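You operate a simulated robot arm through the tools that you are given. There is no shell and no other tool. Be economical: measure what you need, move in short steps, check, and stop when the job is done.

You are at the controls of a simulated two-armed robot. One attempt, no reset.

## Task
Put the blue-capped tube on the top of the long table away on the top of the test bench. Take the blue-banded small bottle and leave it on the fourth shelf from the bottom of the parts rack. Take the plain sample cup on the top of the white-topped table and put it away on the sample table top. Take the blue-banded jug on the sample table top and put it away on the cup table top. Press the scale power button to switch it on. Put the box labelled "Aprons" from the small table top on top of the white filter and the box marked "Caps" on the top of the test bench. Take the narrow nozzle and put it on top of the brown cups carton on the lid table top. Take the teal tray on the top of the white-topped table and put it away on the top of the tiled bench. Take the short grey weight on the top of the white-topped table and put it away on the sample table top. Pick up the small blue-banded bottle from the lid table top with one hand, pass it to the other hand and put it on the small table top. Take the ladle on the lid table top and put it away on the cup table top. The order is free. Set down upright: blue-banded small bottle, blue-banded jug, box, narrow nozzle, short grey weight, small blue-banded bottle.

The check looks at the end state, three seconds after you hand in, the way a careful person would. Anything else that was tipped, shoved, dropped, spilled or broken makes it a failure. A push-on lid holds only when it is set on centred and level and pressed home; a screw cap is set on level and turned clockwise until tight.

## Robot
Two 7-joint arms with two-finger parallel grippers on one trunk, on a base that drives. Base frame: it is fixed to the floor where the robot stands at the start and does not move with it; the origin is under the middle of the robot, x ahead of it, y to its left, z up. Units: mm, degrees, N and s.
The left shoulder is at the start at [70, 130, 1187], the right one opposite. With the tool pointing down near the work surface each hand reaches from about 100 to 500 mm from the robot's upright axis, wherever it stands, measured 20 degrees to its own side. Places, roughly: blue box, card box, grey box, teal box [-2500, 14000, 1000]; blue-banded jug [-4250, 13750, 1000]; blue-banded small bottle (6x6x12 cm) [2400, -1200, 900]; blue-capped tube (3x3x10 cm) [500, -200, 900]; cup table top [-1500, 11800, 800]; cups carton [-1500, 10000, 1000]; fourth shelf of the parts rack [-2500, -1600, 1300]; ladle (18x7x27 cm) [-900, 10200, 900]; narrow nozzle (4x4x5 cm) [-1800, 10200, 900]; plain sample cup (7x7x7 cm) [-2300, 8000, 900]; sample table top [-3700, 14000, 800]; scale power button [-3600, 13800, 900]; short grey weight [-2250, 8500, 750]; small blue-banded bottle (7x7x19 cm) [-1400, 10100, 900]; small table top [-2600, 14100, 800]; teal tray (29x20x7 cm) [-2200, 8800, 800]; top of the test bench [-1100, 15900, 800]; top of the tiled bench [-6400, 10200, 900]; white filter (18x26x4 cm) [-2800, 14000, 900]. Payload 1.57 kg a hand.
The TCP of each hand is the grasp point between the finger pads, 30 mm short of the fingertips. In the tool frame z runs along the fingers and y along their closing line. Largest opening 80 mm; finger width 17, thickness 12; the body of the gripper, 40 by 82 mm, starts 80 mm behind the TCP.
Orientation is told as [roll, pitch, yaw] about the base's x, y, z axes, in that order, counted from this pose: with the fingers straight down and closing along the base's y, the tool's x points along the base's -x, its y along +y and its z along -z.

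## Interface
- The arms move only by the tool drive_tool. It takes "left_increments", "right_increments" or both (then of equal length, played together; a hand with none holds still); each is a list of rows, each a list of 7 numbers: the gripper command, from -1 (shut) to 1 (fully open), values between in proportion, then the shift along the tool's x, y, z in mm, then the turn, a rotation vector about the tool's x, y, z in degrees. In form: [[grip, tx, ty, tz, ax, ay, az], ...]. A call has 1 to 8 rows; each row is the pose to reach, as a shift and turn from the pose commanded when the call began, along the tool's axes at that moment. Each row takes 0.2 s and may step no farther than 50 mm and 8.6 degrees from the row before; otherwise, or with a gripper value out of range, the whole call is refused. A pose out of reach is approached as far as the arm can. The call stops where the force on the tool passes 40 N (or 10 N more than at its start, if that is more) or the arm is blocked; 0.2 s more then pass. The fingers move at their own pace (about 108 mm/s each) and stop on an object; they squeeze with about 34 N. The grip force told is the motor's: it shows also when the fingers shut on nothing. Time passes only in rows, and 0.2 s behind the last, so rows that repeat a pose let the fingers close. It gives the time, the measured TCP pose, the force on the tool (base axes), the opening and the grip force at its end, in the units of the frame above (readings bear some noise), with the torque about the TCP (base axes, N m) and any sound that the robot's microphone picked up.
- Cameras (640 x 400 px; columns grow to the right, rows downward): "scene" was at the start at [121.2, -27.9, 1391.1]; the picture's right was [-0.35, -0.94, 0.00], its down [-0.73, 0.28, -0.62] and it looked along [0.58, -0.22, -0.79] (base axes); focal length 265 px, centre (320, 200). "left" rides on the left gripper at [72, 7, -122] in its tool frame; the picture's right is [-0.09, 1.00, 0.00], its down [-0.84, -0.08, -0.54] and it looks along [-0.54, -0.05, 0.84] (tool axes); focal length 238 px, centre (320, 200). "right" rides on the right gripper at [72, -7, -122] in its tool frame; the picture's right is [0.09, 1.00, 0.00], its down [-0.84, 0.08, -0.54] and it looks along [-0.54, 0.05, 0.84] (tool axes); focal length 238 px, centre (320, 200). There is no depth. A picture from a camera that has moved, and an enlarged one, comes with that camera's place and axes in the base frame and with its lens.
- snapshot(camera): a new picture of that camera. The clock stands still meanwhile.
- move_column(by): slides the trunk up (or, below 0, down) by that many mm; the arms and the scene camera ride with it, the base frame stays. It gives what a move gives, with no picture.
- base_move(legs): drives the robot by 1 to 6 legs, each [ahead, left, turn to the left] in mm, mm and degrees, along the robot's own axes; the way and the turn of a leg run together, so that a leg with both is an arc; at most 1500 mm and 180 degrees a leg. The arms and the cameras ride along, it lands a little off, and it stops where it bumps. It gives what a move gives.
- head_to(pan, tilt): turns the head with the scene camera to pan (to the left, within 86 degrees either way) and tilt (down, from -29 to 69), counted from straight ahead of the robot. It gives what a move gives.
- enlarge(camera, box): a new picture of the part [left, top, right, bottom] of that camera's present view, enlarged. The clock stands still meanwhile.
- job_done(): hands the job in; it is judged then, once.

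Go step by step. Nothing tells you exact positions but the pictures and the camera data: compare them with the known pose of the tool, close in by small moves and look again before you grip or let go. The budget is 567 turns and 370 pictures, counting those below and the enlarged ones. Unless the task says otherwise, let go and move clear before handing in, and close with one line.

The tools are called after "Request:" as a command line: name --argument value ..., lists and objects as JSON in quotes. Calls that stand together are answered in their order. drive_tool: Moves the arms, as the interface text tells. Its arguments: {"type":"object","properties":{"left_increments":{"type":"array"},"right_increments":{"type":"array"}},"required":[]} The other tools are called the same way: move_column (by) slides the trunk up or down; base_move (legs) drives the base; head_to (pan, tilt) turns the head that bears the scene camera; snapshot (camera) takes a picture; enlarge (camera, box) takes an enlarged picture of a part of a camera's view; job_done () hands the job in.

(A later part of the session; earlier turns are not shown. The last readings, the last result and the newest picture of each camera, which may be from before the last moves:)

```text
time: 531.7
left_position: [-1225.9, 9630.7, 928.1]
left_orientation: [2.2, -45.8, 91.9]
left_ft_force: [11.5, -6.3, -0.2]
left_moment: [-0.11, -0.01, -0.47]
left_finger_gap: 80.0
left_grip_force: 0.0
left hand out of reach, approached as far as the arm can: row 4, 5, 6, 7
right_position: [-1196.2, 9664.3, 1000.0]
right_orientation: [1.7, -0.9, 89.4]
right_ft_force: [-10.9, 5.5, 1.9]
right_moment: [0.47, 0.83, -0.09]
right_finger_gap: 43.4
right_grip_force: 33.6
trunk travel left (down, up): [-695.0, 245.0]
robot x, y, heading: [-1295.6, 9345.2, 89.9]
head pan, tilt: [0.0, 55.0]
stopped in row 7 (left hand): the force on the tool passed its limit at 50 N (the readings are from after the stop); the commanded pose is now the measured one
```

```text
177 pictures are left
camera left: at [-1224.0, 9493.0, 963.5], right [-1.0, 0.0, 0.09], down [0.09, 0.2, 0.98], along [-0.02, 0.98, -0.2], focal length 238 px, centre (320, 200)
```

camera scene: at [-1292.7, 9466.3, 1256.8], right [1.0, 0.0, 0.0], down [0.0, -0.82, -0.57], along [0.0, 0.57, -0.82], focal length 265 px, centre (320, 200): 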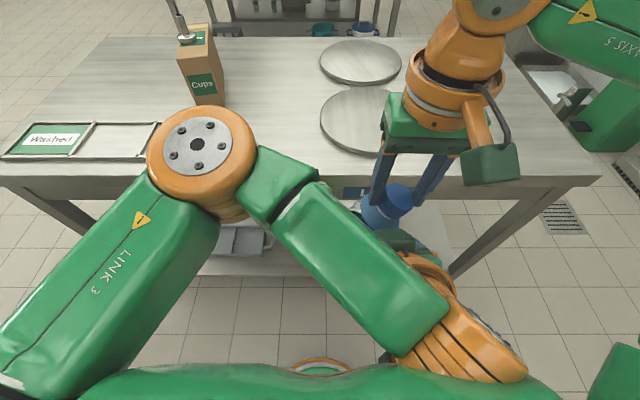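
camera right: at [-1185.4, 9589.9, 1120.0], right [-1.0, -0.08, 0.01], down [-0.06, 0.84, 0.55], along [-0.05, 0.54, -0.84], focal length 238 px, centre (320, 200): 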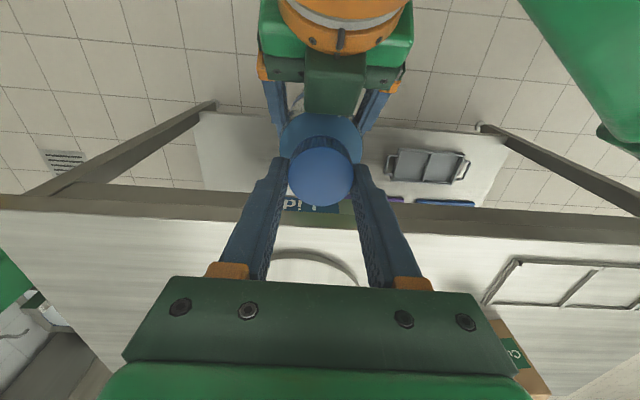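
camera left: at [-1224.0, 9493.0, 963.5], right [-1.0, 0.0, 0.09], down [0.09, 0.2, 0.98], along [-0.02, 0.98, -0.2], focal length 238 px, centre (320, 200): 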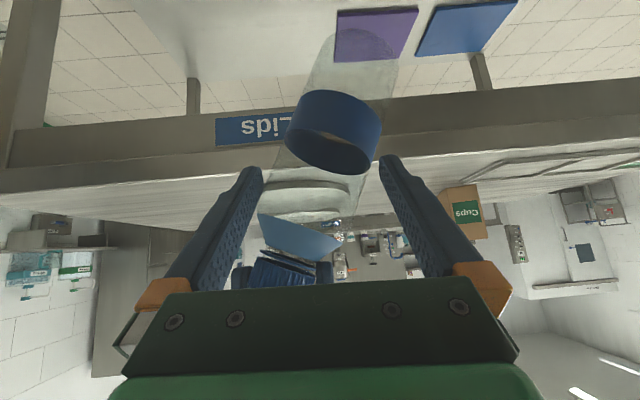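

The left hand couldn't back out straight and nudged the bottle, which is now tilted in the right grip. I return the left hand to where it was first.

Request:
drive_tool --left_increments '[[1, 6, -12, 16, 0, 0, 0], [1, 13, -22, 34, 0, 0, 0], [1, 19, -32, 53, 0, 0, 0], [1, 19, -32, 53, 0, 0, 0]]'

Request:
snapshot --camera "left"

Request:
snapshot --camera "right"

```text
time: 532.7
left_position: [-1205.6, 9658.0, 886.6]
left_orientation: [2.3, -45.9, 91.6]
left_ft_force: [-0.4, 1.1, 0.4]
left_moment: [-0.01, 0.04, 0.02]
left_finger_gap: 80.0
left_grip_force: 0.1
left hand out of reach, approached as far as the arm can: row 1, 2, 3, 4
right_position: [-1195.3, 9661.7, 1000.3]
right_orientation: [1.5, -0.6, 89.3]
right_ft_force: [0.5, 0.9, -0.5]
right_moment: [-0.04, -0.14, 0.01]
right_finger_gap: 39.8
right_grip_force: 33.9
trunk travel left (down, up): [-695.0, 245.0]
robot x, y, heading: [-1294.1, 9342.6, 90.3]
head pan, tilt: [0.0, 55.0]
```

```text
176 pictures are left
camera left: at [-1203.9, 9519.3, 919.8], right [-1.0, 0.01, 0.09], down [0.09, 0.2, 0.98], along [-0.01, 0.98, -0.2], focal length 238 px, centre (320, 200)
```

left: 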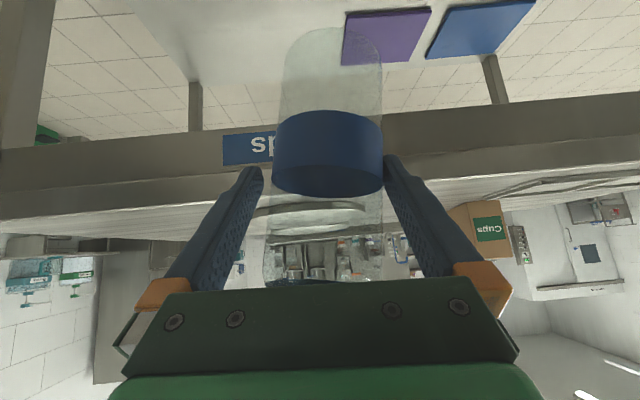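

```text
175 pictures are left
camera right: at [-1186.7, 9589.7, 1121.4], right [-1.0, -0.08, 0.02], down [-0.05, 0.83, 0.55], along [-0.07, 0.55, -0.83], focal length 238 px, centre (320, 200)
```

right: 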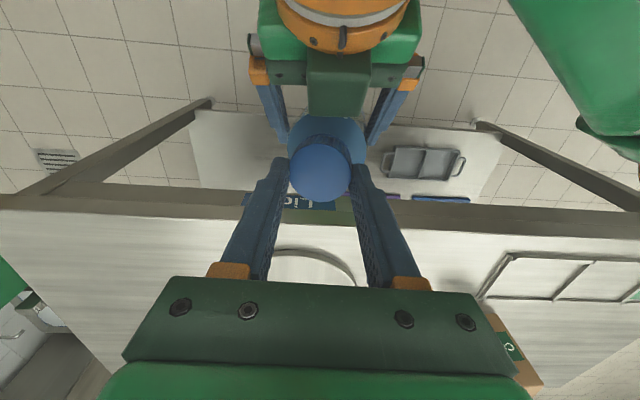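

Upright again within a degree or two. Now I move the bottle forward with the right hand, out from between the left fingers.

Request:
drive_tool --right_increments '[[-1, -15, 0, 0, 0, 0, 0], [-1, -30, 0, 0, 0, 0, 0], [-1, -45, 0, 0, 0, 0, 0], [-1, -60, 0, 0, 0, 0, 0], [-1, -78, 0, 0, 0, 0, 0], [-1, -78, 0, 0, 0, 0, 0]]'

Request:
snapshot --camera "left"

Request:
snapshot --camera "scene"

```text
time: 534.1
left_position: [-1206.2, 9656.9, 885.6]
left_orientation: [2.3, -46.0, 91.6]
left_ft_force: [6.5, -4.1, -5.0]
left_moment: [-0.13, 0.06, -0.39]
left_finger_gap: 79.9
left_grip_force: 0.0
right_position: [-1177.3, 9696.7, 996.7]
right_orientation: [1.4, -0.7, 89.4]
right_ft_force: [-7.3, 4.4, 4.3]
right_moment: [0.51, 0.86, -0.02]
right_finger_gap: 39.2
right_grip_force: 34.1
right hand out of reach, approached as far as the arm can: row 1, 2, 3, 4, 5, 6
trunk travel left (down, up): [-695.0, 245.0]
robot x, y, heading: [-1286.7, 9346.8, 89.7]
head pan, tilt: [0.0, 55.0]
```

```text
174 pictures are left
camera left: at [-1204.0, 9519.5, 920.0], right [-1.0, 0.01, 0.1], down [0.09, 0.2, 0.98], along [-0.01, 0.98, -0.2], focal length 238 px, centre (320, 200)
```

left: 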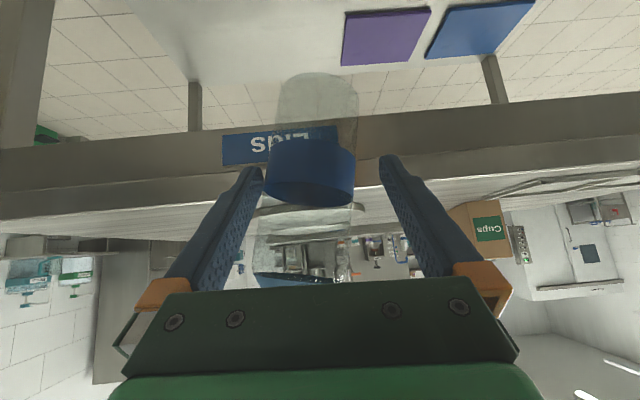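

```text
173 pictures are left
camera scene: at [-1292.6, 9466.2, 1256.9], right [1.0, 0.0, 0.0], down [0.0, -0.82, -0.57], along [0.0, 0.57, -0.82], focal length 265 px, centre (320, 200)
```

scene: 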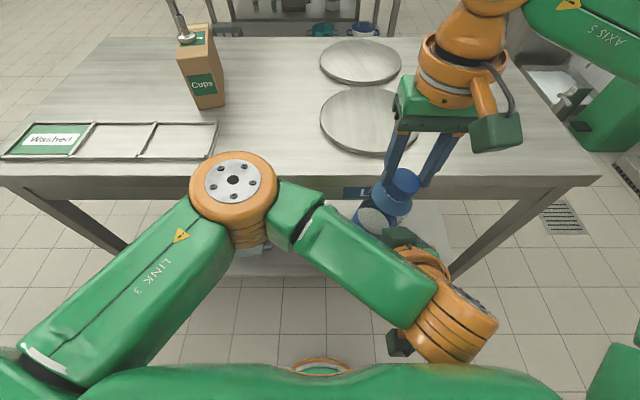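

The right arm slips sideways at its limit. I bring it back to where there was no contact, then slide the left hand straight down off the bottle.

Request:
drive_tool --right_increments '[[-1, 12, 6, 0, 0, 0, 0], [-1, 24, 12, 0, 0, 0, 0], [-1, 35, 18, 0, 0, 0, 0], [-1, 35, 18, 0, 0, 0, 0]]'

Request:
drive_tool --left_increments '[[1, 20, -1, 19, 0, 0, 0], [1, 40, -2, 38, 0, 0, 0], [1, 60, -2, 58, 0, 0, 0]]'

Request:
snapshot --camera "left"

```text
time: 535.1
left_position: [-1205.6, 9657.1, 885.3]
left_orientation: [2.4, -45.9, 91.6]
left_ft_force: [-1.1, 0.2, -0.4]
left_moment: [-0.01, 0.05, 0.04]
left_finger_gap: 79.9
left_grip_force: 0.2
right_position: [-1194.4, 9660.7, 997.6]
right_orientation: [1.5, -0.7, 89.4]
right_ft_force: [1.0, -0.2, -0.1]
right_moment: [-0.04, -0.13, 0.0]
right_finger_gap: 38.4
right_grip_force: 33.7
trunk travel left (down, up): [-695.0, 245.0]
robot x, y, heading: [-1293.7, 9349.1, 90.2]
head pan, tilt: [0.0, 55.0]
```

```text
time: 535.9
left_position: [-1205.4, 9658.3, 803.0]
left_orientation: [2.4, -46.0, 91.6]
left_ft_force: [-1.2, 0.5, 0.5]
left_moment: [0.02, 0.05, 0.0]
left_finger_gap: 79.9
left_grip_force: 0.1
right_position: [-1195.0, 9661.3, 997.6]
right_orientation: [1.5, -0.8, 89.4]
right_ft_force: [0.9, 0.3, -1.5]
right_moment: [0.01, -0.24, 0.02]
right_finger_gap: 39.1
right_grip_force: 34.1
trunk travel left (down, up): [-695.0, 245.0]
robot x, y, heading: [-1293.2, 9343.9, 89.9]
head pan, tilt: [0.0, 55.0]
```

```text
172 pictures are left
camera left: at [-1204.3, 9519.1, 836.4], right [-1.0, 0.01, 0.1], down [0.09, 0.2, 0.98], along [-0.01, 0.98, -0.2], focal length 238 px, centre (320, 200)
```

left: 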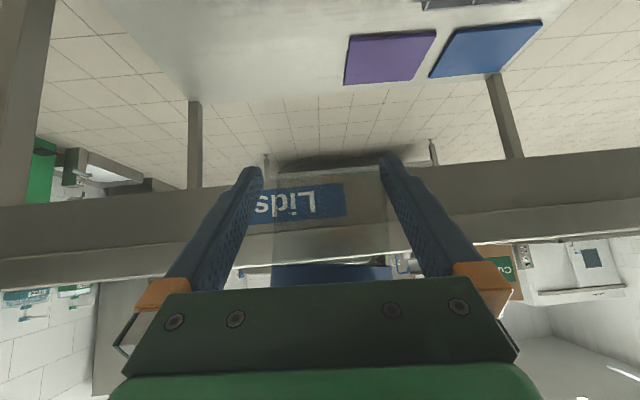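

Sliding off cleanly. Continue down.

Request:
drive_tool --left_increments '[[1, 20, -1, 19, 0, 0, 0], [1, 40, -2, 38, 0, 0, 0], [1, 55, -2, 54, 0, 0, 0]]'

Request:
snapshot --camera "left"

```text
time: 536.7
left_position: [-1206.7, 9657.7, 723.9]
left_orientation: [2.4, -45.9, 91.6]
left_ft_force: [0.0, -0.2, -0.8]
left_moment: [-0.01, -0.01, 0.03]
left_finger_gap: 80.1
left_grip_force: 0.0
right_position: [-1195.4, 9661.9, 997.6]
right_orientation: [1.4, -0.7, 89.5]
right_ft_force: [-0.7, 0.1, -0.4]
right_moment: [-0.01, 0.0, -0.01]
right_finger_gap: 38.8
right_grip_force: 34.3
trunk travel left (down, up): [-695.0, 245.0]
robot x, y, heading: [-1292.0, 9346.9, 89.8]
head pan, tilt: [0.0, 55.0]
```

```text
171 pictures are left
camera left: at [-1205.2, 9520.0, 758.7], right [-1.0, 0.01, 0.09], down [0.09, 0.2, 0.98], along [-0.01, 0.98, -0.2], focal length 238 px, centre (320, 200)
```

left: 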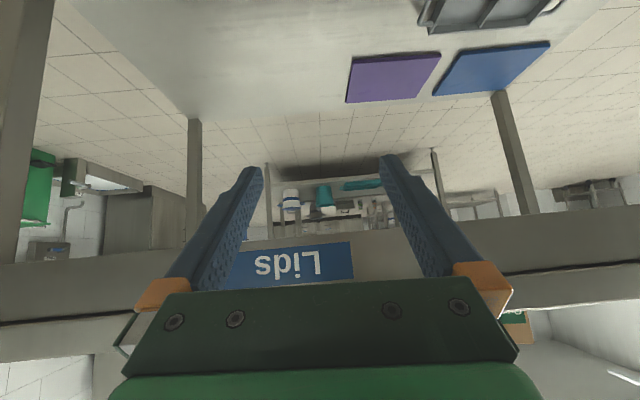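

The fingers are now below the bottle. A bit lower, then swing the left hand away to the left.

Request:
drive_tool --left_increments '[[1, 14, 0, 14, 0, 0, 0], [1, 25, 0, 24, 0, 0, 0], [1, 25, 40, 24, 0, 0, 0], [1, 25, 85, 24, 0, 0, 0], [1, 25, 130, 24, 0, 0, 0], [1, 25, 175, 24, 0, 0, 0], [1, 25, 215, 24, 0, 0, 0]]'

Request:
snapshot --camera "scene"

Request:
snapshot --camera "right"

```text
time: 538.3
left_position: [-1385.6, 9649.6, 712.3]
left_orientation: [2.7, -45.8, 91.7]
left_ft_force: [0.0, 1.0, -0.6]
left_moment: [0.01, 0.01, 0.01]
left_finger_gap: 79.9
left_grip_force: 0.0
left hand out of reach, approached as far as the arm can: row 6, 7
right_position: [-1194.1, 9662.4, 997.0]
right_orientation: [1.5, -0.8, 89.3]
right_ft_force: [-0.2, 0.1, 0.5]
right_moment: [-0.02, 0.01, -0.01]
right_finger_gap: 39.1
right_grip_force: 33.8
trunk travel left (down, up): [-695.0, 245.0]
robot x, y, heading: [-1295.0, 9346.7, 90.2]
head pan, tilt: [0.0, 55.0]
```

```text
170 pictures are left
camera scene: at [-1292.3, 9466.3, 1256.8], right [1.0, 0.0, 0.0], down [0.0, -0.82, -0.57], along [0.0, 0.57, -0.82], focal length 265 px, centre (320, 200)
```

scene: 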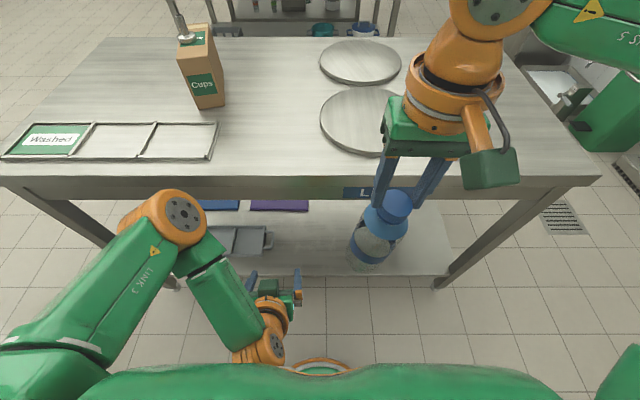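

```text
169 pictures are left
camera right: at [-1186.3, 9588.4, 1119.1], right [-1.0, -0.08, 0.02], down [-0.05, 0.83, 0.55], along [-0.07, 0.55, -0.83], focal length 238 px, centre (320, 200)
```

right: 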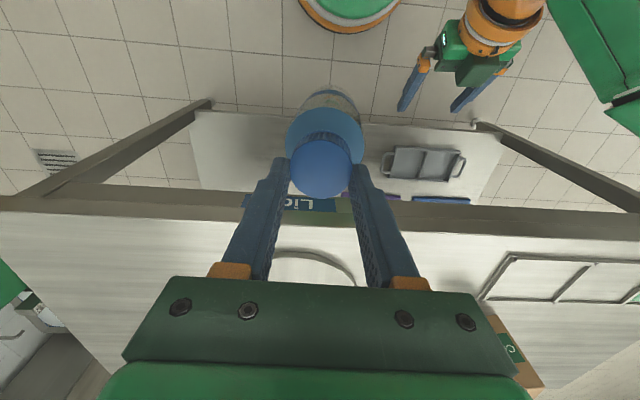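

The right hand now holds the bottle. I raise the left hand and the trunk, and drive to the small table.

Request:
drive_tool --left_increments '[[1, -30, 0, -29, 0, 0, 0], [1, -60, 0, -58, 0, 0, 0], [1, -90, 0, -88, 0, 0, 0], [1, -120, 0, -117, 0, 0, 0], [1, -150, 0, -146, 0, 0, 0], [0, -175, 0, -170, 0, 0, 0]]'

Request:
move_column --by 150

Request:
base_move --legs '[[0, 960, 0], [1100, 0, 0], [0, 450, 0], [1500, 0, 0], [900, 0, 0], [0, -250, 0]]'

Request:
head_to --pan 0 --tilt 35

Request:
snapshot --camera "scene"

Request:
snapshot --camera "right"

```text
time: 539.7
left_position: [-1356.7, 9665.3, 964.1]
left_orientation: [2.4, -45.9, 91.5]
left_ft_force: [0.3, -0.4, -0.8]
left_moment: [0.0, -0.02, 0.0]
left_finger_gap: 39.9
left_grip_force: 0.2
left hand out of reach, approached as far as the arm can: row 3, 4, 5, 6
right_position: [-1194.9, 9661.0, 998.2]
right_orientation: [1.4, -0.8, 89.3]
right_ft_force: [0.2, -0.1, -1.3]
right_moment: [0.0, -0.02, 0.02]
right_finger_gap: 38.7
right_grip_force: 34.0
trunk travel left (down, up): [-695.0, 245.0]
robot x, y, heading: [-1297.2, 9344.6, 90.2]
head pan, tilt: [0.0, 55.0]
```

```text
time: 541.5
left_position: [-1355.7, 9665.8, 1112.5]
left_orientation: [2.5, -45.9, 91.6]
left_ft_force: [-0.5, 0.4, -0.1]
left_moment: [-0.03, 0.04, 0.05]
left_finger_gap: 40.1
left_grip_force: 0.0
right_position: [-1193.6, 9661.9, 1147.7]
right_orientation: [1.5, -0.7, 89.4]
right_ft_force: [-0.5, -0.1, -0.9]
right_moment: [0.0, 0.0, 0.01]
right_finger_gap: 39.0
right_grip_force: 34.5
trunk travel left (down, up): [-845.0, 95.0]
robot x, y, heading: [-1292.1, 9341.2, 89.9]
head pan, tilt: [0.0, 55.0]
```

```text
time: 566.8
left_position: [-2504.0, 13161.1, 1114.3]
left_orientation: [2.1, -45.9, 91.5]
left_ft_force: [0.5, 0.4, -1.3]
left_moment: [-0.01, 0.02, 0.01]
left_finger_gap: 39.9
left_grip_force: 0.0
right_position: [-2342.0, 13156.4, 1148.0]
right_orientation: [1.3, -0.7, 89.1]
right_ft_force: [0.4, 0.0, -0.4]
right_moment: [-0.01, -0.04, 0.0]
right_finger_gap: 38.8
right_grip_force: 34.0
trunk travel left (down, up): [-845.0, 95.0]
robot x, y, heading: [-2439.9, 12838.6, 90.0]
head pan, tilt: [0.0, 55.0]
```

```text
time: 567.6
left_position: [-2500.6, 13160.5, 1113.4]
left_orientation: [2.5, -45.9, 91.4]
left_ft_force: [0.6, -0.5, -0.6]
left_moment: [-0.01, -0.03, 0.04]
left_finger_gap: 40.1
left_grip_force: 0.0
right_position: [-2339.3, 13155.8, 1148.6]
right_orientation: [1.5, -0.8, 89.1]
right_ft_force: [0.0, 0.6, 0.6]
right_moment: [0.01, 0.0, 0.02]
right_finger_gap: 39.0
right_grip_force: 34.3
trunk travel left (down, up): [-845.0, 95.0]
robot x, y, heading: [-2441.0, 12840.5, 89.8]
head pan, tilt: [0.0, 35.0]
```

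```text
168 pictures are left
camera scene: at [-2438.0, 12976.8, 1435.0], right [1.0, -0.01, 0.0], down [0.0, -0.57, -0.82], along [0.0, 0.82, -0.57], focal length 265 px, centre (320, 200)
```

scene: 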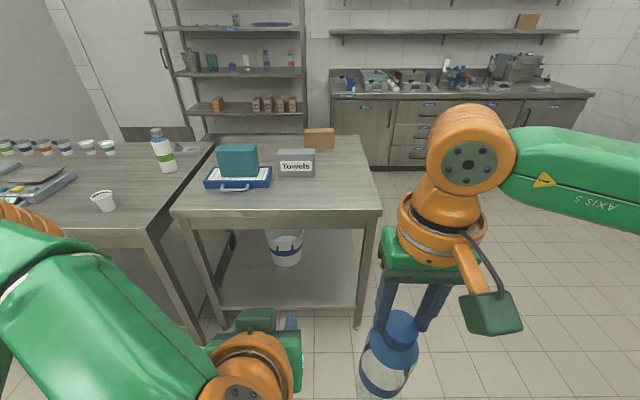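

```text
167 pictures are left
camera right: at [-2331.5, 13082.4, 1269.1], right [-1.0, -0.08, 0.02], down [-0.05, 0.83, 0.55], along [-0.06, 0.55, -0.83], focal length 238 px, centre (320, 200)
```

right: 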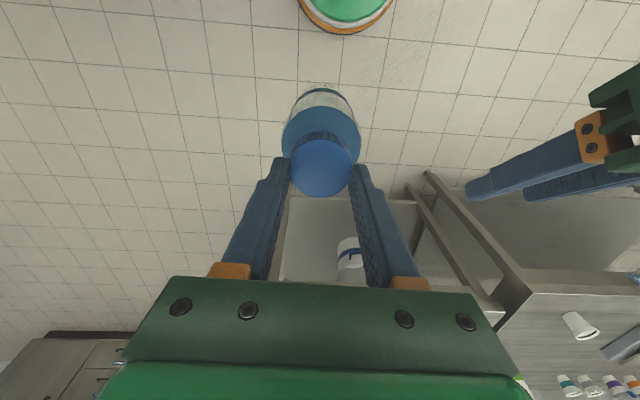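

Bottle hangs nearly vertical. Drive in 690 mm, lower the trunk 90 mm, and check.

Request:
base_move --legs '[[695, 0, 0.2]]'

Request:
move_column --by -85

Request:
snapshot --camera "right"

Request:
snapshot --camera "scene"

```text
time: 571.4
left_position: [-2496.9, 13859.6, 1114.5]
left_orientation: [2.5, -45.9, 91.3]
left_ft_force: [0.4, -0.5, 0.0]
left_moment: [0.0, 0.01, 0.02]
left_finger_gap: 39.7
left_grip_force: 0.1
right_position: [-2335.4, 13854.6, 1147.6]
right_orientation: [1.5, -0.8, 89.0]
right_ft_force: [0.0, -0.9, -0.5]
right_moment: [0.03, -0.01, 0.0]
right_finger_gap: 38.8
right_grip_force: 34.1
trunk travel left (down, up): [-845.0, 95.0]
robot x, y, heading: [-2438.6, 13540.4, 89.7]
head pan, tilt: [0.0, 35.0]
```

```text
time: 572.6
left_position: [-2499.3, 13861.6, 1026.8]
left_orientation: [2.5, -45.9, 91.3]
left_ft_force: [0.2, 0.2, -0.7]
left_moment: [0.0, 0.02, 0.0]
left_finger_gap: 40.0
left_grip_force: 0.1
right_position: [-2336.4, 13855.4, 1063.6]
right_orientation: [1.5, -0.7, 89.2]
right_ft_force: [0.5, -0.3, 0.2]
right_moment: [0.01, 0.02, -0.03]
right_finger_gap: 39.2
right_grip_force: 33.9
trunk travel left (down, up): [-760.0, 180.0]
robot x, y, heading: [-2435.9, 13542.6, 89.9]
head pan, tilt: [0.0, 35.0]
```

```text
166 pictures are left
camera right: at [-2328.3, 13782.2, 1184.2], right [-1.0, -0.08, 0.02], down [-0.05, 0.83, 0.55], along [-0.06, 0.55, -0.83], focal length 238 px, centre (320, 200)
```

right: 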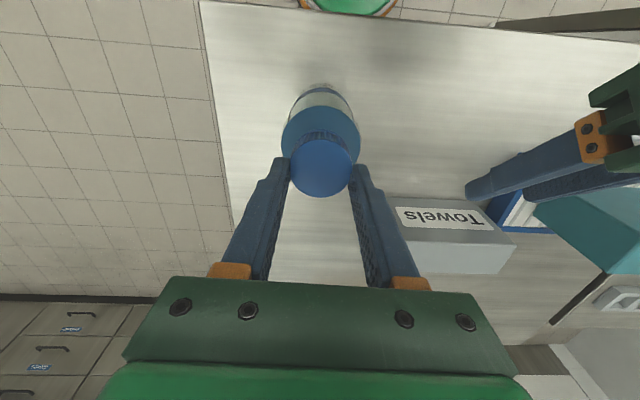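

```text
165 pictures are left
camera scene: at [-2434.8, 13676.5, 1350.1], right [1.0, -0.01, 0.0], down [0.0, -0.57, -0.82], along [0.0, 0.82, -0.57], focal length 265 px, centre (320, 200)
```

scene: 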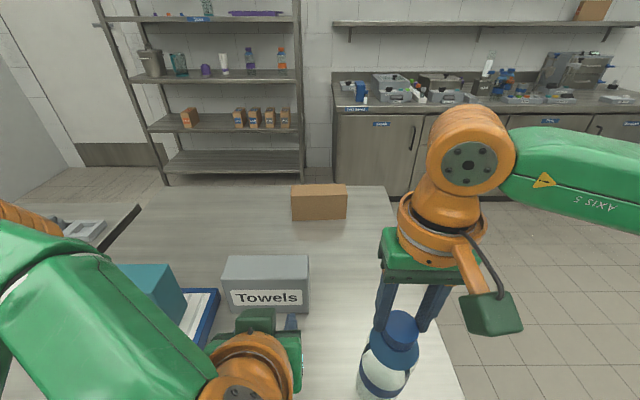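

Bottle is over free table. Lower in small steps to contact.

Request:
drive_tool --right_increments '[[-1, 0, 0, 6, 0, 0, 0], [-1, 0, 0, 10, 0, 0, 0], [-1, 0, 0, 14, 0, 0, 0], [-1, 0, 0, 18, 0, 0, 0], [-1, 0, 0, 22, 0, 0, 0], [-1, 0, 0, 26, 0, 0, 0], [-1, 0, 0, 30, 0, 0, 0], [-1, 0, 0, 34, 0, 0, 0]]'

Request:
snapshot --camera "right"

```text
time: 573.2
left_position: [-2498.3, 13858.1, 1031.3]
left_orientation: [2.4, -46.0, 91.3]
left_ft_force: [0.5, 1.0, 0.1]
left_moment: [-0.01, 0.02, 0.07]
left_finger_gap: 40.0
left_grip_force: 0.1
right_position: [-2338.5, 13853.9, 1059.8]
right_orientation: [1.9, -1.6, 89.1]
right_ft_force: [-1.8, 0.1, 31.4]
right_moment: [-0.79, 0.07, -0.04]
right_finger_gap: 38.9
right_grip_force: 33.7
trunk travel left (down, up): [-760.0, 180.0]
robot x, y, heading: [-2433.9, 13538.6, 89.8]
head pan, tilt: [0.0, 35.0]
stopped in row 2 (right hand): the force on the tool passed its limit at 43 N (the readings are from after the stop); the commanded pose is now the measured one
```

```text
164 pictures are left
camera right: at [-2330.0, 13778.5, 1179.3], right [-1.0, -0.08, 0.03], down [-0.05, 0.82, 0.57], along [-0.07, 0.56, -0.82], focal length 238 px, centre (320, 200)
```

right: 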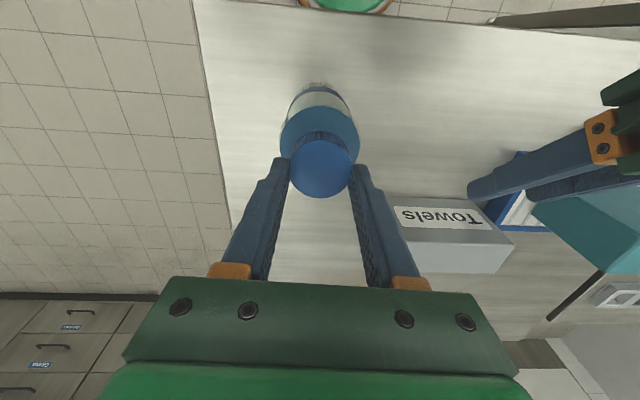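

Contact. Ease up slightly, release, and rise.

Request:
drive_tool --right_increments '[[-1, 0, 0, -2, 0, 0, 0], [-0.1, 0, 0, -2, 0, 0, 0], [0.5, 0, 0, -2, 0, 0, 0], [1, 0, 0, -2, 0, 0, 0], [1, 0, 0, -30, 0, 0, 0], [1, 0, 0, -60, 0, 0, 0]]'

Request:
snapshot --camera "right"

Request:
snapshot --camera "scene"

```text
time: 574.6
left_position: [-2497.5, 13858.4, 1029.3]
left_orientation: [2.5, -46.0, 91.1]
left_ft_force: [-0.2, -0.3, -0.1]
left_moment: [0.0, -0.01, 0.0]
left_finger_gap: 40.2
left_grip_force: 0.1
right_position: [-2319.7, 13849.5, 1115.0]
right_orientation: [1.6, -1.2, 89.0]
right_ft_force: [1.1, 0.4, 0.3]
right_moment: [0.04, 0.02, 0.01]
right_finger_gap: 80.2
right_grip_force: 0.1
right hand out of reach, approached as far as the arm can: row 5, 6
trunk travel left (down, up): [-760.0, 180.0]
robot x, y, heading: [-2439.3, 13542.2, 89.6]
head pan, tilt: [0.0, 35.0]
```

```text
163 pictures are left
camera right: at [-2312.5, 13774.5, 1234.0], right [-1.0, -0.08, 0.03], down [-0.05, 0.83, 0.56], along [-0.07, 0.56, -0.83], focal length 238 px, centre (320, 200)
```

right: 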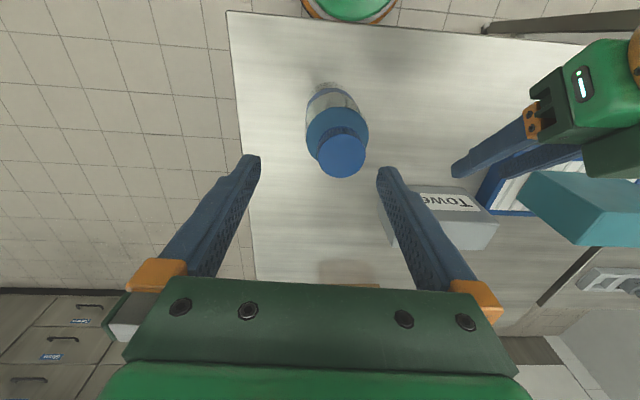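

```text
162 pictures are left
camera scene: at [-2434.4, 13675.1, 1350.3], right [1.0, -0.01, 0.0], down [0.0, -0.57, -0.82], along [0.0, 0.82, -0.57], focal length 265 px, centre (320, 200)
```

scene: 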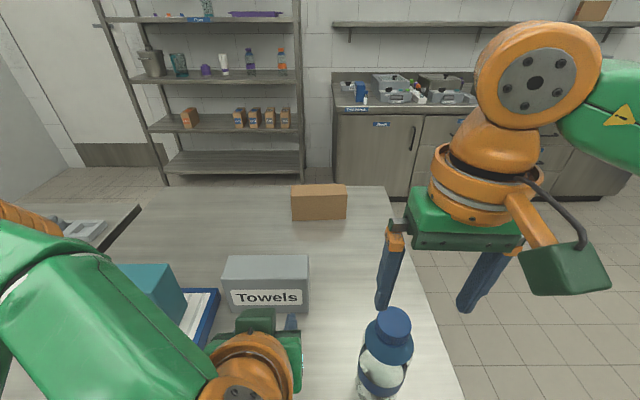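

Bottle stands on the small table after the hand-over. Now back to the white-topped table for the tray and weight, approaching from its north end.

Request:
base_move --legs '[[-690, 0, 0.3], [0, 270, 0], [-1500, 0, 0], [-900, 0, 0], [0, 0, 180], [0, 490, 0]]'

Request:
head_to --pan 0 --tilt 30

Request:
snapshot --camera "scene"

```text
time: 601.2
left_position: [-2132.1, 10137.0, 1029.9]
left_orientation: [2.7, -45.9, -87.4]
left_ft_force: [-0.4, -0.2, 0.4]
left_moment: [0.0, -0.01, 0.02]
left_finger_gap: 39.9
left_grip_force: 0.1
right_position: [-2310.2, 10143.1, 1112.8]
right_orientation: [1.7, -1.2, -89.5]
right_ft_force: [0.3, 0.0, 1.0]
right_moment: [-0.02, -0.04, 0.01]
right_finger_gap: 80.2
right_grip_force: 0.0
trunk travel left (down, up): [-760.0, 180.0]
robot x, y, heading: [-2199.0, 10456.8, -88.7]
head pan, tilt: [0.0, 35.0]
```

```text
time: 601.9
left_position: [-2132.8, 10137.1, 1028.8]
left_orientation: [2.5, -45.9, -87.3]
left_ft_force: [-0.4, -0.9, -0.1]
left_moment: [0.0, -0.05, 0.01]
left_finger_gap: 40.1
left_grip_force: 0.0
right_position: [-2308.6, 10143.7, 1114.3]
right_orientation: [1.8, -1.1, -89.6]
right_ft_force: [0.4, -0.4, 0.9]
right_moment: [0.0, 0.03, -0.01]
right_finger_gap: 79.9
right_grip_force: 0.0
trunk travel left (down, up): [-760.0, 180.0]
robot x, y, heading: [-2201.7, 10457.8, -88.8]
head pan, tilt: [0.0, 30.0]
```

```text
161 pictures are left
camera scene: at [-2198.2, 10314.9, 1357.9], right [-1.0, -0.02, 0.0], down [-0.01, 0.5, -0.87], along [0.02, -0.87, -0.5], focal length 265 px, centre (320, 200)
```

scene: 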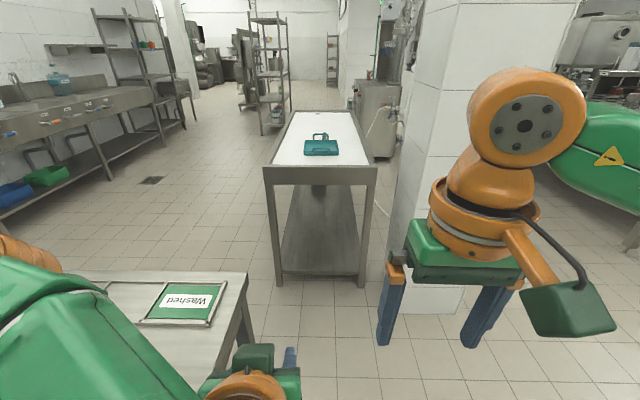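

I skirt the lid table and come up to the north end.

Request:
base_move --legs '[[0, -150, -1.2], [920, 0, 0], [0, 150, 0]]'

Request:
head_to --pan 0 --tilt 40

Request:
snapshot --camera "scene"

Request:
enlarge --camera "scene" --box '[240, 80, 400, 200]'

```text
time: 607.8
left_position: [-2279.5, 9234.4, 1034.7]
left_orientation: [1.8, -47.0, -88.2]
left_ft_force: [-0.5, -0.7, 0.2]
left_moment: [0.0, 0.01, -0.02]
left_finger_gap: 39.9
left_grip_force: 0.1
right_position: [-2456.0, 9246.8, 1119.8]
right_orientation: [1.4, -2.6, -90.7]
right_ft_force: [-0.2, -0.3, -0.2]
right_moment: [0.02, 0.01, 0.01]
right_finger_gap: 80.0
right_grip_force: 0.1
trunk travel left (down, up): [-760.0, 180.0]
robot x, y, heading: [-2348.4, 9534.0, -90.3]
head pan, tilt: [0.0, 30.0]
stopped in leg 2: the robot was blocked; the commanded pose is now the measured one
```

```text
time: 608.6
left_position: [-2278.8, 9235.5, 1034.9]
left_orientation: [1.8, -47.1, -88.0]
left_ft_force: [0.2, -0.4, -0.2]
left_moment: [-0.01, 0.0, 0.02]
left_finger_gap: 40.0
left_grip_force: 0.0
right_position: [-2455.5, 9248.0, 1120.2]
right_orientation: [1.3, -2.6, -90.7]
right_ft_force: [0.6, -0.1, -0.4]
right_moment: [0.0, 0.02, 0.07]
right_finger_gap: 79.9
right_grip_force: 0.1
trunk travel left (down, up): [-760.0, 180.0]
robot x, y, heading: [-2348.2, 9536.2, -90.0]
head pan, tilt: [0.0, 40.0]
```

```text
160 pictures are left
camera scene: at [-2340.0, 9426.8, 1345.2], right [-1.0, 0.0, 0.01], down [0.0, 0.63, -0.78], along [0.0, -0.78, -0.63], focal length 265 px, centre (320, 200)
```

scene: 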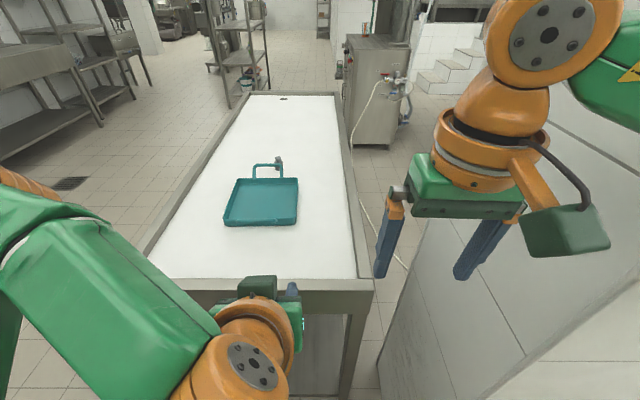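

```text
3.33 times, centred on (320, 140) of scene
camera zoom: at [-2340.0, 9426.8, 1345.2], right [-1.0, 0.0, 0.01], down [0.0, 0.63, -0.78], along [0.0, -0.78, -0.63], focal length 884 px, centre (320, 400)
```

zoom: 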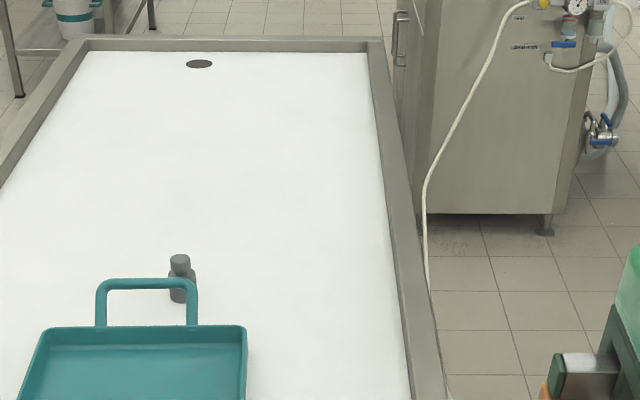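

The right arm met the pillar; no harm. The tray is best lifted with both hands on its side walls from the table's east side. I drive round there.

Request:
base_move --legs '[[-30, 0, 0], [0, 920, 0], [0, 0, -90], [0, 730, 0]]'

Request:
snapshot --camera "scene"

```text
time: 621.2
left_position: [-1756.9, 8778.3, 1029.0]
left_orientation: [2.4, -45.9, -178.3]
left_ft_force: [-0.7, -0.7, 0.7]
left_moment: [-0.04, -0.02, 0.01]
left_finger_gap: 40.0
left_grip_force: 0.1
right_position: [-1748.8, 8955.7, 1112.6]
right_orientation: [1.7, -1.2, 179.5]
right_ft_force: [-0.4, 0.2, -0.5]
right_moment: [-0.03, 0.02, 0.01]
right_finger_gap: 79.9
right_grip_force: 0.0
trunk travel left (down, up): [-760.0, 180.0]
robot x, y, heading: [-1436.7, 8841.9, -179.7]
head pan, tilt: [0.0, 40.0]
```

```text
158 pictures are left
camera scene: at [-1571.3, 8841.9, 1342.5], right [0.0, 1.0, 0.0], down [0.64, 0.0, -0.77], along [-0.77, 0.0, -0.64], focal length 265 px, centre (320, 200)
```

scene: 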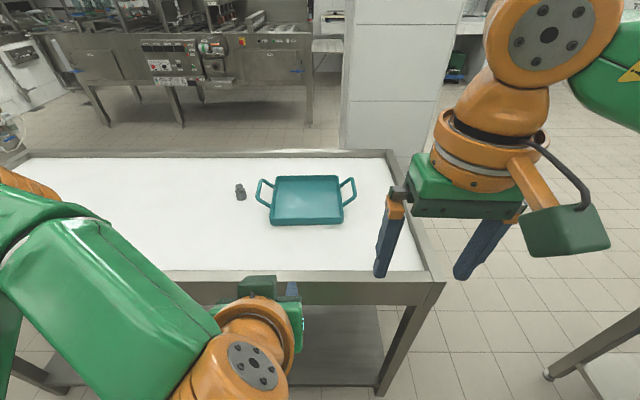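

The tray has a raised handle on each end (north and south), ideal for two hands. I enlarge it.

Request:
enlarge --camera "scene" --box '[220, 150, 380, 250]'

Request:
snapshot --camera "right"

Request:
snapshot --camera "left"

```text
4.00 times, centred on (300, 200) of scene
camera zoom: at [-1571.3, 8841.9, 1342.5], right [0.0, 1.0, 0.0], down [0.64, 0.0, -0.77], along [-0.77, 0.0, -0.64], focal length 1060 px, centre (400, 200)
```

zoom: 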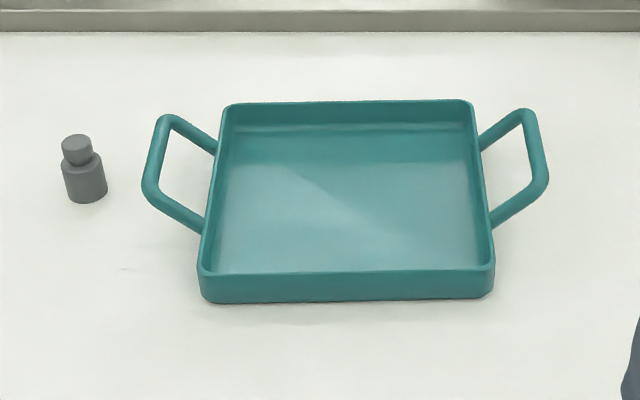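

```text
156 pictures are left
camera right: at [-1674.5, 8965.6, 1233.6], right [0.08, -1.0, 0.03], down [-0.83, -0.05, 0.56], along [-0.56, -0.07, -0.83], focal length 238 px, centre (320, 200)
```

right: 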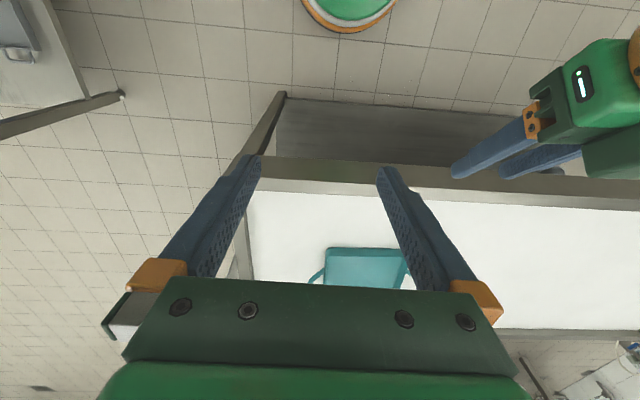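

```text
155 pictures are left
camera left: at [-1620.3, 8781.5, 1063.0], right [0.0, -1.0, 0.1], down [-0.2, 0.1, 0.98], along [-0.98, -0.02, -0.2], focal length 238 px, centre (320, 200)
```

left: 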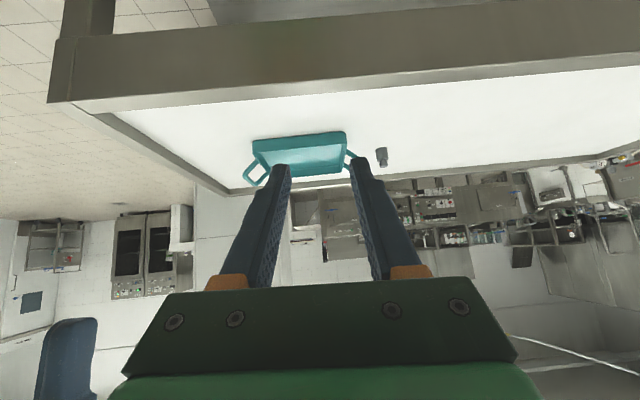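

Handles: south bar at y≈8664, north bar at y≈8941, x≈-2190, z≈873. I lower the trunk, tilt the right hand to 45° too, spread both hands, and move in.

Request:
move_column --by -65

Request:
drive_tool --right_increments '[[0.3, -10, -5, 0, 0, -7.5, 0], [0.1, -20, -10, 0, 0, -15, 0], [0, -30, -15, 0, 0, -22.5, 0], [0, -40, -20, 0, 0, -30, 0], [0, -50, -25, 0, 0, -37.5, 0], [0, -60, -30, 0, 0, -45, 0], [0, -60, -30, 0, 0, -45, 0]]' --left_increments '[[0, 0, 12, 0, 1, 0, 0], [0, 0, 25, 0, 2.4, 0, 0], [0, 0, 40, 0, 2.4, 0, 0], [0, 0, 55, 0, 2.4, 0, 0], [0, 0, 75, 0, 2.4, 0, 0], [0, 0, 75, 0, 2.4, 0, 0], [0, 0, 75, 0, 2.4, 0, 0]]'

Request:
base_move --legs '[[0, 40, -0.3]]'

Request:
snapshot --camera "right"

Request:
snapshot --camera "left"

```text
time: 622.2
left_position: [-1756.8, 8777.5, 963.1]
left_orientation: [2.6, -45.9, -178.3]
left_ft_force: [0.5, -0.3, -0.1]
left_moment: [0.01, 0.03, -0.04]
left_finger_gap: 40.2
left_grip_force: 0.0
right_position: [-1748.3, 8955.3, 1048.0]
right_orientation: [1.6, -1.3, 179.5]
right_ft_force: [-0.2, 0.5, -0.8]
right_moment: [-0.02, 0.01, 0.01]
right_finger_gap: 79.9
right_grip_force: 0.0
trunk travel left (down, up): [-695.0, 245.0]
robot x, y, heading: [-1435.4, 8841.5, -179.5]
head pan, tilt: [0.0, 40.0]
```

```text
time: 623.8
left_position: [-1794.9, 8724.8, 989.6]
left_orientation: [0.2, -45.8, -178.3]
left_ft_force: [-0.4, 0.3, 0.4]
left_moment: [0.03, -0.02, 0.01]
left_finger_gap: 39.8
left_grip_force: 0.1
left hand out of reach, approached as far as the arm can: row 1, 2, 3, 4, 5, 6, 7
right_position: [-1807.1, 8985.5, 1047.6]
right_orientation: [2.5, -46.2, 177.6]
right_ft_force: [-0.8, -0.4, -1.0]
right_moment: [0.01, -0.02, 0.01]
right_finger_gap: 40.1
right_grip_force: 0.1
trunk travel left (down, up): [-695.0, 245.0]
robot x, y, heading: [-1435.7, 8845.0, -179.7]
head pan, tilt: [0.0, 40.0]
```

```text
time: 624.7
left_position: [-1796.2, 8691.2, 990.8]
left_orientation: [0.6, -45.7, -178.9]
left_ft_force: [0.1, 0.1, -0.9]
left_moment: [0.01, 0.04, 0.05]
left_finger_gap: 39.9
left_grip_force: 0.1
right_position: [-1806.5, 8952.2, 1048.4]
right_orientation: [2.7, -46.3, 177.3]
right_ft_force: [0.5, 0.8, -0.2]
right_moment: [-0.06, -0.02, 0.0]
right_finger_gap: 39.9
right_grip_force: 0.1
trunk travel left (down, up): [-695.0, 245.0]
robot x, y, heading: [-1438.4, 8801.0, 180.2]
head pan, tilt: [0.0, 40.0]
```

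```text
154 pictures are left
camera right: at [-1669.8, 8957.6, 1080.8], right [0.05, -1.0, -0.03], down [-0.19, -0.04, 0.98], along [-0.98, -0.04, -0.19], focal length 238 px, centre (320, 200)
```

right: 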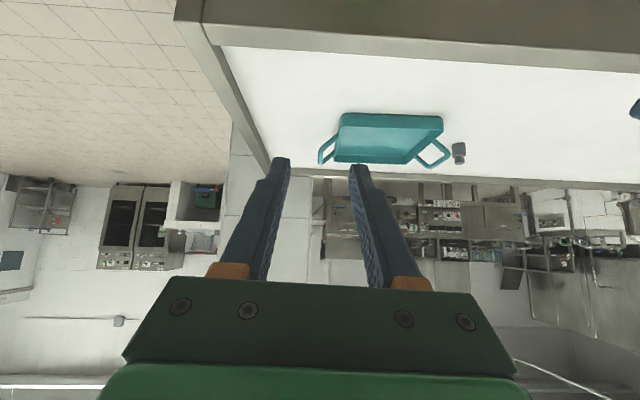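

```text
153 pictures are left
camera left: at [-1658.5, 8687.6, 1025.1], right [-0.04, -1.0, 0.07], down [-0.2, 0.08, 0.98], along [-0.98, 0.02, -0.2], focal length 238 px, centre (320, 200)
```

left: 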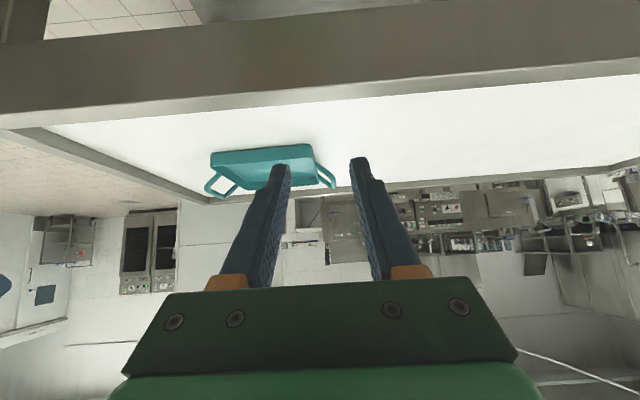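

Move in 240 mm, then check each hand against its handle.

Request:
base_move --legs '[[238, 0, -0.2]]'

Request:
snapshot --camera "right"

Request:
snapshot --camera "left"

Request:
snapshot --camera "scene"

```text
time: 626.5
left_position: [-2033.2, 8688.6, 990.8]
left_orientation: [0.0, -45.8, -178.8]
left_ft_force: [0.0, -0.5, -0.8]
left_moment: [0.02, -0.03, 0.0]
left_finger_gap: 39.8
left_grip_force: 0.0
right_position: [-2044.6, 8950.1, 1049.6]
right_orientation: [2.6, -46.3, 177.4]
right_ft_force: [-0.9, 0.1, 0.1]
right_moment: [-0.02, -0.01, 0.0]
right_finger_gap: 40.1
right_grip_force: 0.1
trunk travel left (down, up): [-695.0, 245.0]
robot x, y, heading: [-1674.1, 8801.5, 179.6]
head pan, tilt: [0.0, 40.0]
```

```text
152 pictures are left
camera right: at [-1907.0, 8955.2, 1081.7], right [0.05, -1.0, -0.04], down [-0.19, -0.05, 0.98], along [-0.98, -0.04, -0.19], focal length 238 px, centre (320, 200)
```

right: 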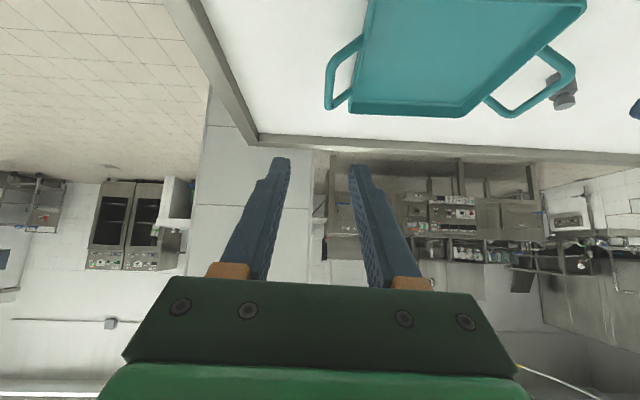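

```text
151 pictures are left
camera left: at [-1896.5, 8685.4, 1024.9], right [-0.04, -1.0, 0.07], down [-0.2, 0.07, 0.98], along [-0.98, 0.03, -0.2], focal length 238 px, centre (320, 200)
```

left: 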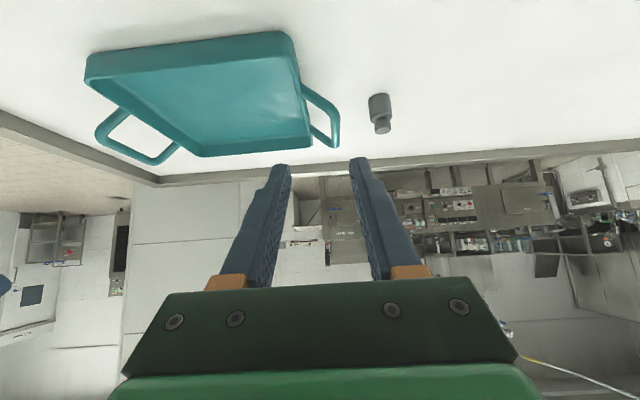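

```text
150 pictures are left
camera scene: at [-1808.6, 8803.2, 1277.7], right [0.01, 1.0, 0.0], down [0.64, 0.0, -0.77], along [-0.77, 0.0, -0.64], focal length 265 px, centre (320, 200)
```

scene: 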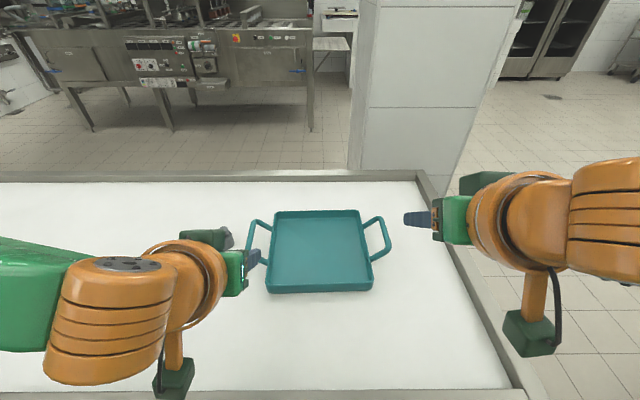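

North bar (y≈8939) and south bar (y≈8668), x≈-2188, z≈873. Both hands go to pre-grasp with 32 mm opening.

Request:
drive_tool --left_increments '[[-0.2, -7, 6, 30, 0, 0, 0], [-0.2, -14, 12, 60, 0, 0, 0], [-0.2, -20, 19, 88, 0, 0, 0], [-0.2, -24, 19, 103, 0, 0, 0], [-0.2, -24, 19, 103, 0, 0, 0]]' --right_increments '[[-0.2, 8, 4, 38, 0.3, 0, -0.8], [-0.2, 16, 8, 76, 0.7, 0, -1.8], [-0.2, 23, 14, 112, 0.7, 0, -1.8], [-0.2, 27, 14, 135, 0.7, 0, -1.8], [-0.2, 27, 14, 135, 0.7, 0, -1.8]]'

Request:
snapshot --camera "right"

Request:
snapshot --camera "left"

```text
time: 627.7
left_position: [-2124.0, 8667.8, 936.2]
left_orientation: [0.2, -45.9, -178.9]
left_ft_force: [0.8, 1.1, -0.5]
left_moment: [-0.01, 0.03, 0.01]
left_finger_gap: 31.9
left_grip_force: 0.0
right_position: [-2125.5, 8931.9, 936.9]
right_orientation: [-0.1, -46.3, 179.8]
right_ft_force: [0.0, 0.2, -0.6]
right_moment: [0.03, 0.04, -0.02]
right_finger_gap: 31.8
right_grip_force: 0.2
trunk travel left (down, up): [-695.0, 245.0]
robot x, y, heading: [-1678.9, 8802.4, 179.8]
head pan, tilt: [0.0, 40.0]
```

```text
149 pictures are left
camera right: at [-1987.5, 8939.5, 969.4], right [0.06, -1.0, -0.07], down [-0.19, -0.08, 0.98], along [-0.98, -0.05, -0.19], focal length 238 px, centre (320, 200)
```

right: 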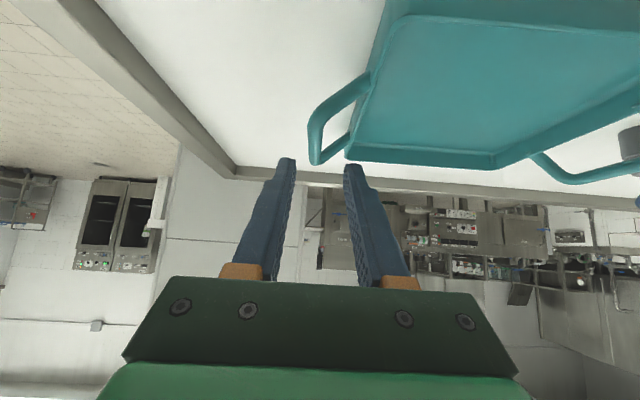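

```text
148 pictures are left
camera left: at [-1987.2, 8664.3, 970.1], right [-0.04, -1.0, 0.07], down [-0.2, 0.07, 0.98], along [-0.98, 0.03, -0.2], focal length 238 px, centre (320, 200)
```

left: 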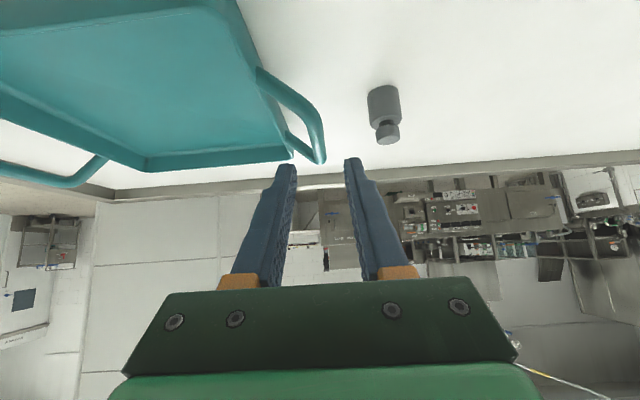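

Left is aligned; the right needs 7 mm. Advance both and close on the bars.

Request:
drive_tool --left_increments '[[-0.2, 0, 0, 30, 0, 0, 0], [-0.2, 0, 0, 60, 0, 0, 0], [-0.2, 0, 0, 88, 0, 0, 0], [-1, 0, 0, 88, 0, 0, 0], [-1, 0, 0, 88, 0, 0, 0], [-1, 0, 0, 88, 0, 0, 0]]' --right_increments '[[-0.2, 0, -7, 30, 0, 0, 0], [-0.2, 0, -7, 60, 0, 0, 0], [-0.2, 0, -7, 88, 0, 0, 0], [-1, 0, -7, 88, 0, 0, 0], [-1, 0, -7, 88, 0, 0, 0], [-1, 0, -7, 88, 0, 0, 0]]'

Request:
snapshot --camera "right"

Request:
snapshot --camera "left"

```text
time: 628.8
left_position: [-2188.7, 8672.5, 873.6]
left_orientation: [-0.6, -45.9, -179.1]
left_ft_force: [0.5, 2.3, 0.1]
left_moment: [-0.02, 0.01, 0.02]
left_finger_gap: 11.2
left_grip_force: 28.8
right_position: [-2182.0, 8942.4, 881.6]
right_orientation: [0.4, -46.2, -179.6]
right_ft_force: [0.0, -1.8, 0.1]
right_moment: [-0.02, 0.05, -0.14]
right_finger_gap: 11.9
right_grip_force: 29.1
right hand out of reach, approached as far as the arm can: row 3, 4, 5
trunk travel left (down, up): [-695.0, 245.0]
robot x, y, heading: [-1676.7, 8802.4, 179.4]
head pan, tilt: [0.0, 40.0]
stopped in row 5 (left hand): the force on the tool passed its limit at 42 N (the readings are from after the stop); the commanded pose is now the measured one
```

```text
147 pictures are left
camera right: at [-2045.9, 8951.3, 914.7], right [0.08, -1.0, -0.06], down [-0.19, -0.07, 0.98], along [-0.98, -0.06, -0.19], focal length 238 px, centre (320, 200)
```

right: 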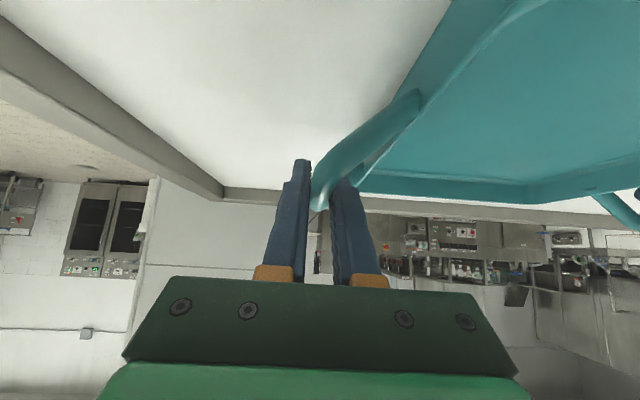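

```text
146 pictures are left
camera left: at [-2050.8, 8666.5, 908.3], right [-0.06, -1.0, 0.06], down [-0.19, 0.07, 0.98], along [-0.98, 0.04, -0.2], focal length 238 px, centre (320, 200)
```

left: 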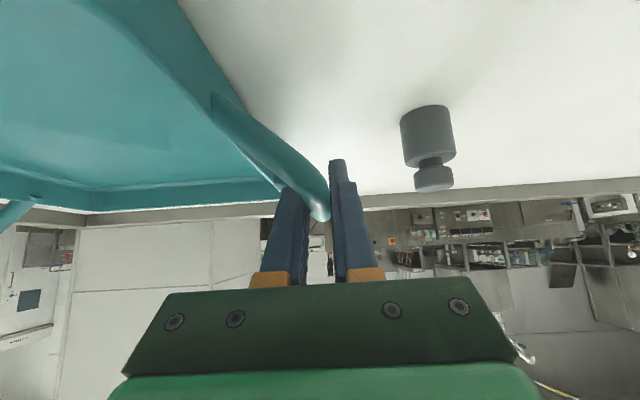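

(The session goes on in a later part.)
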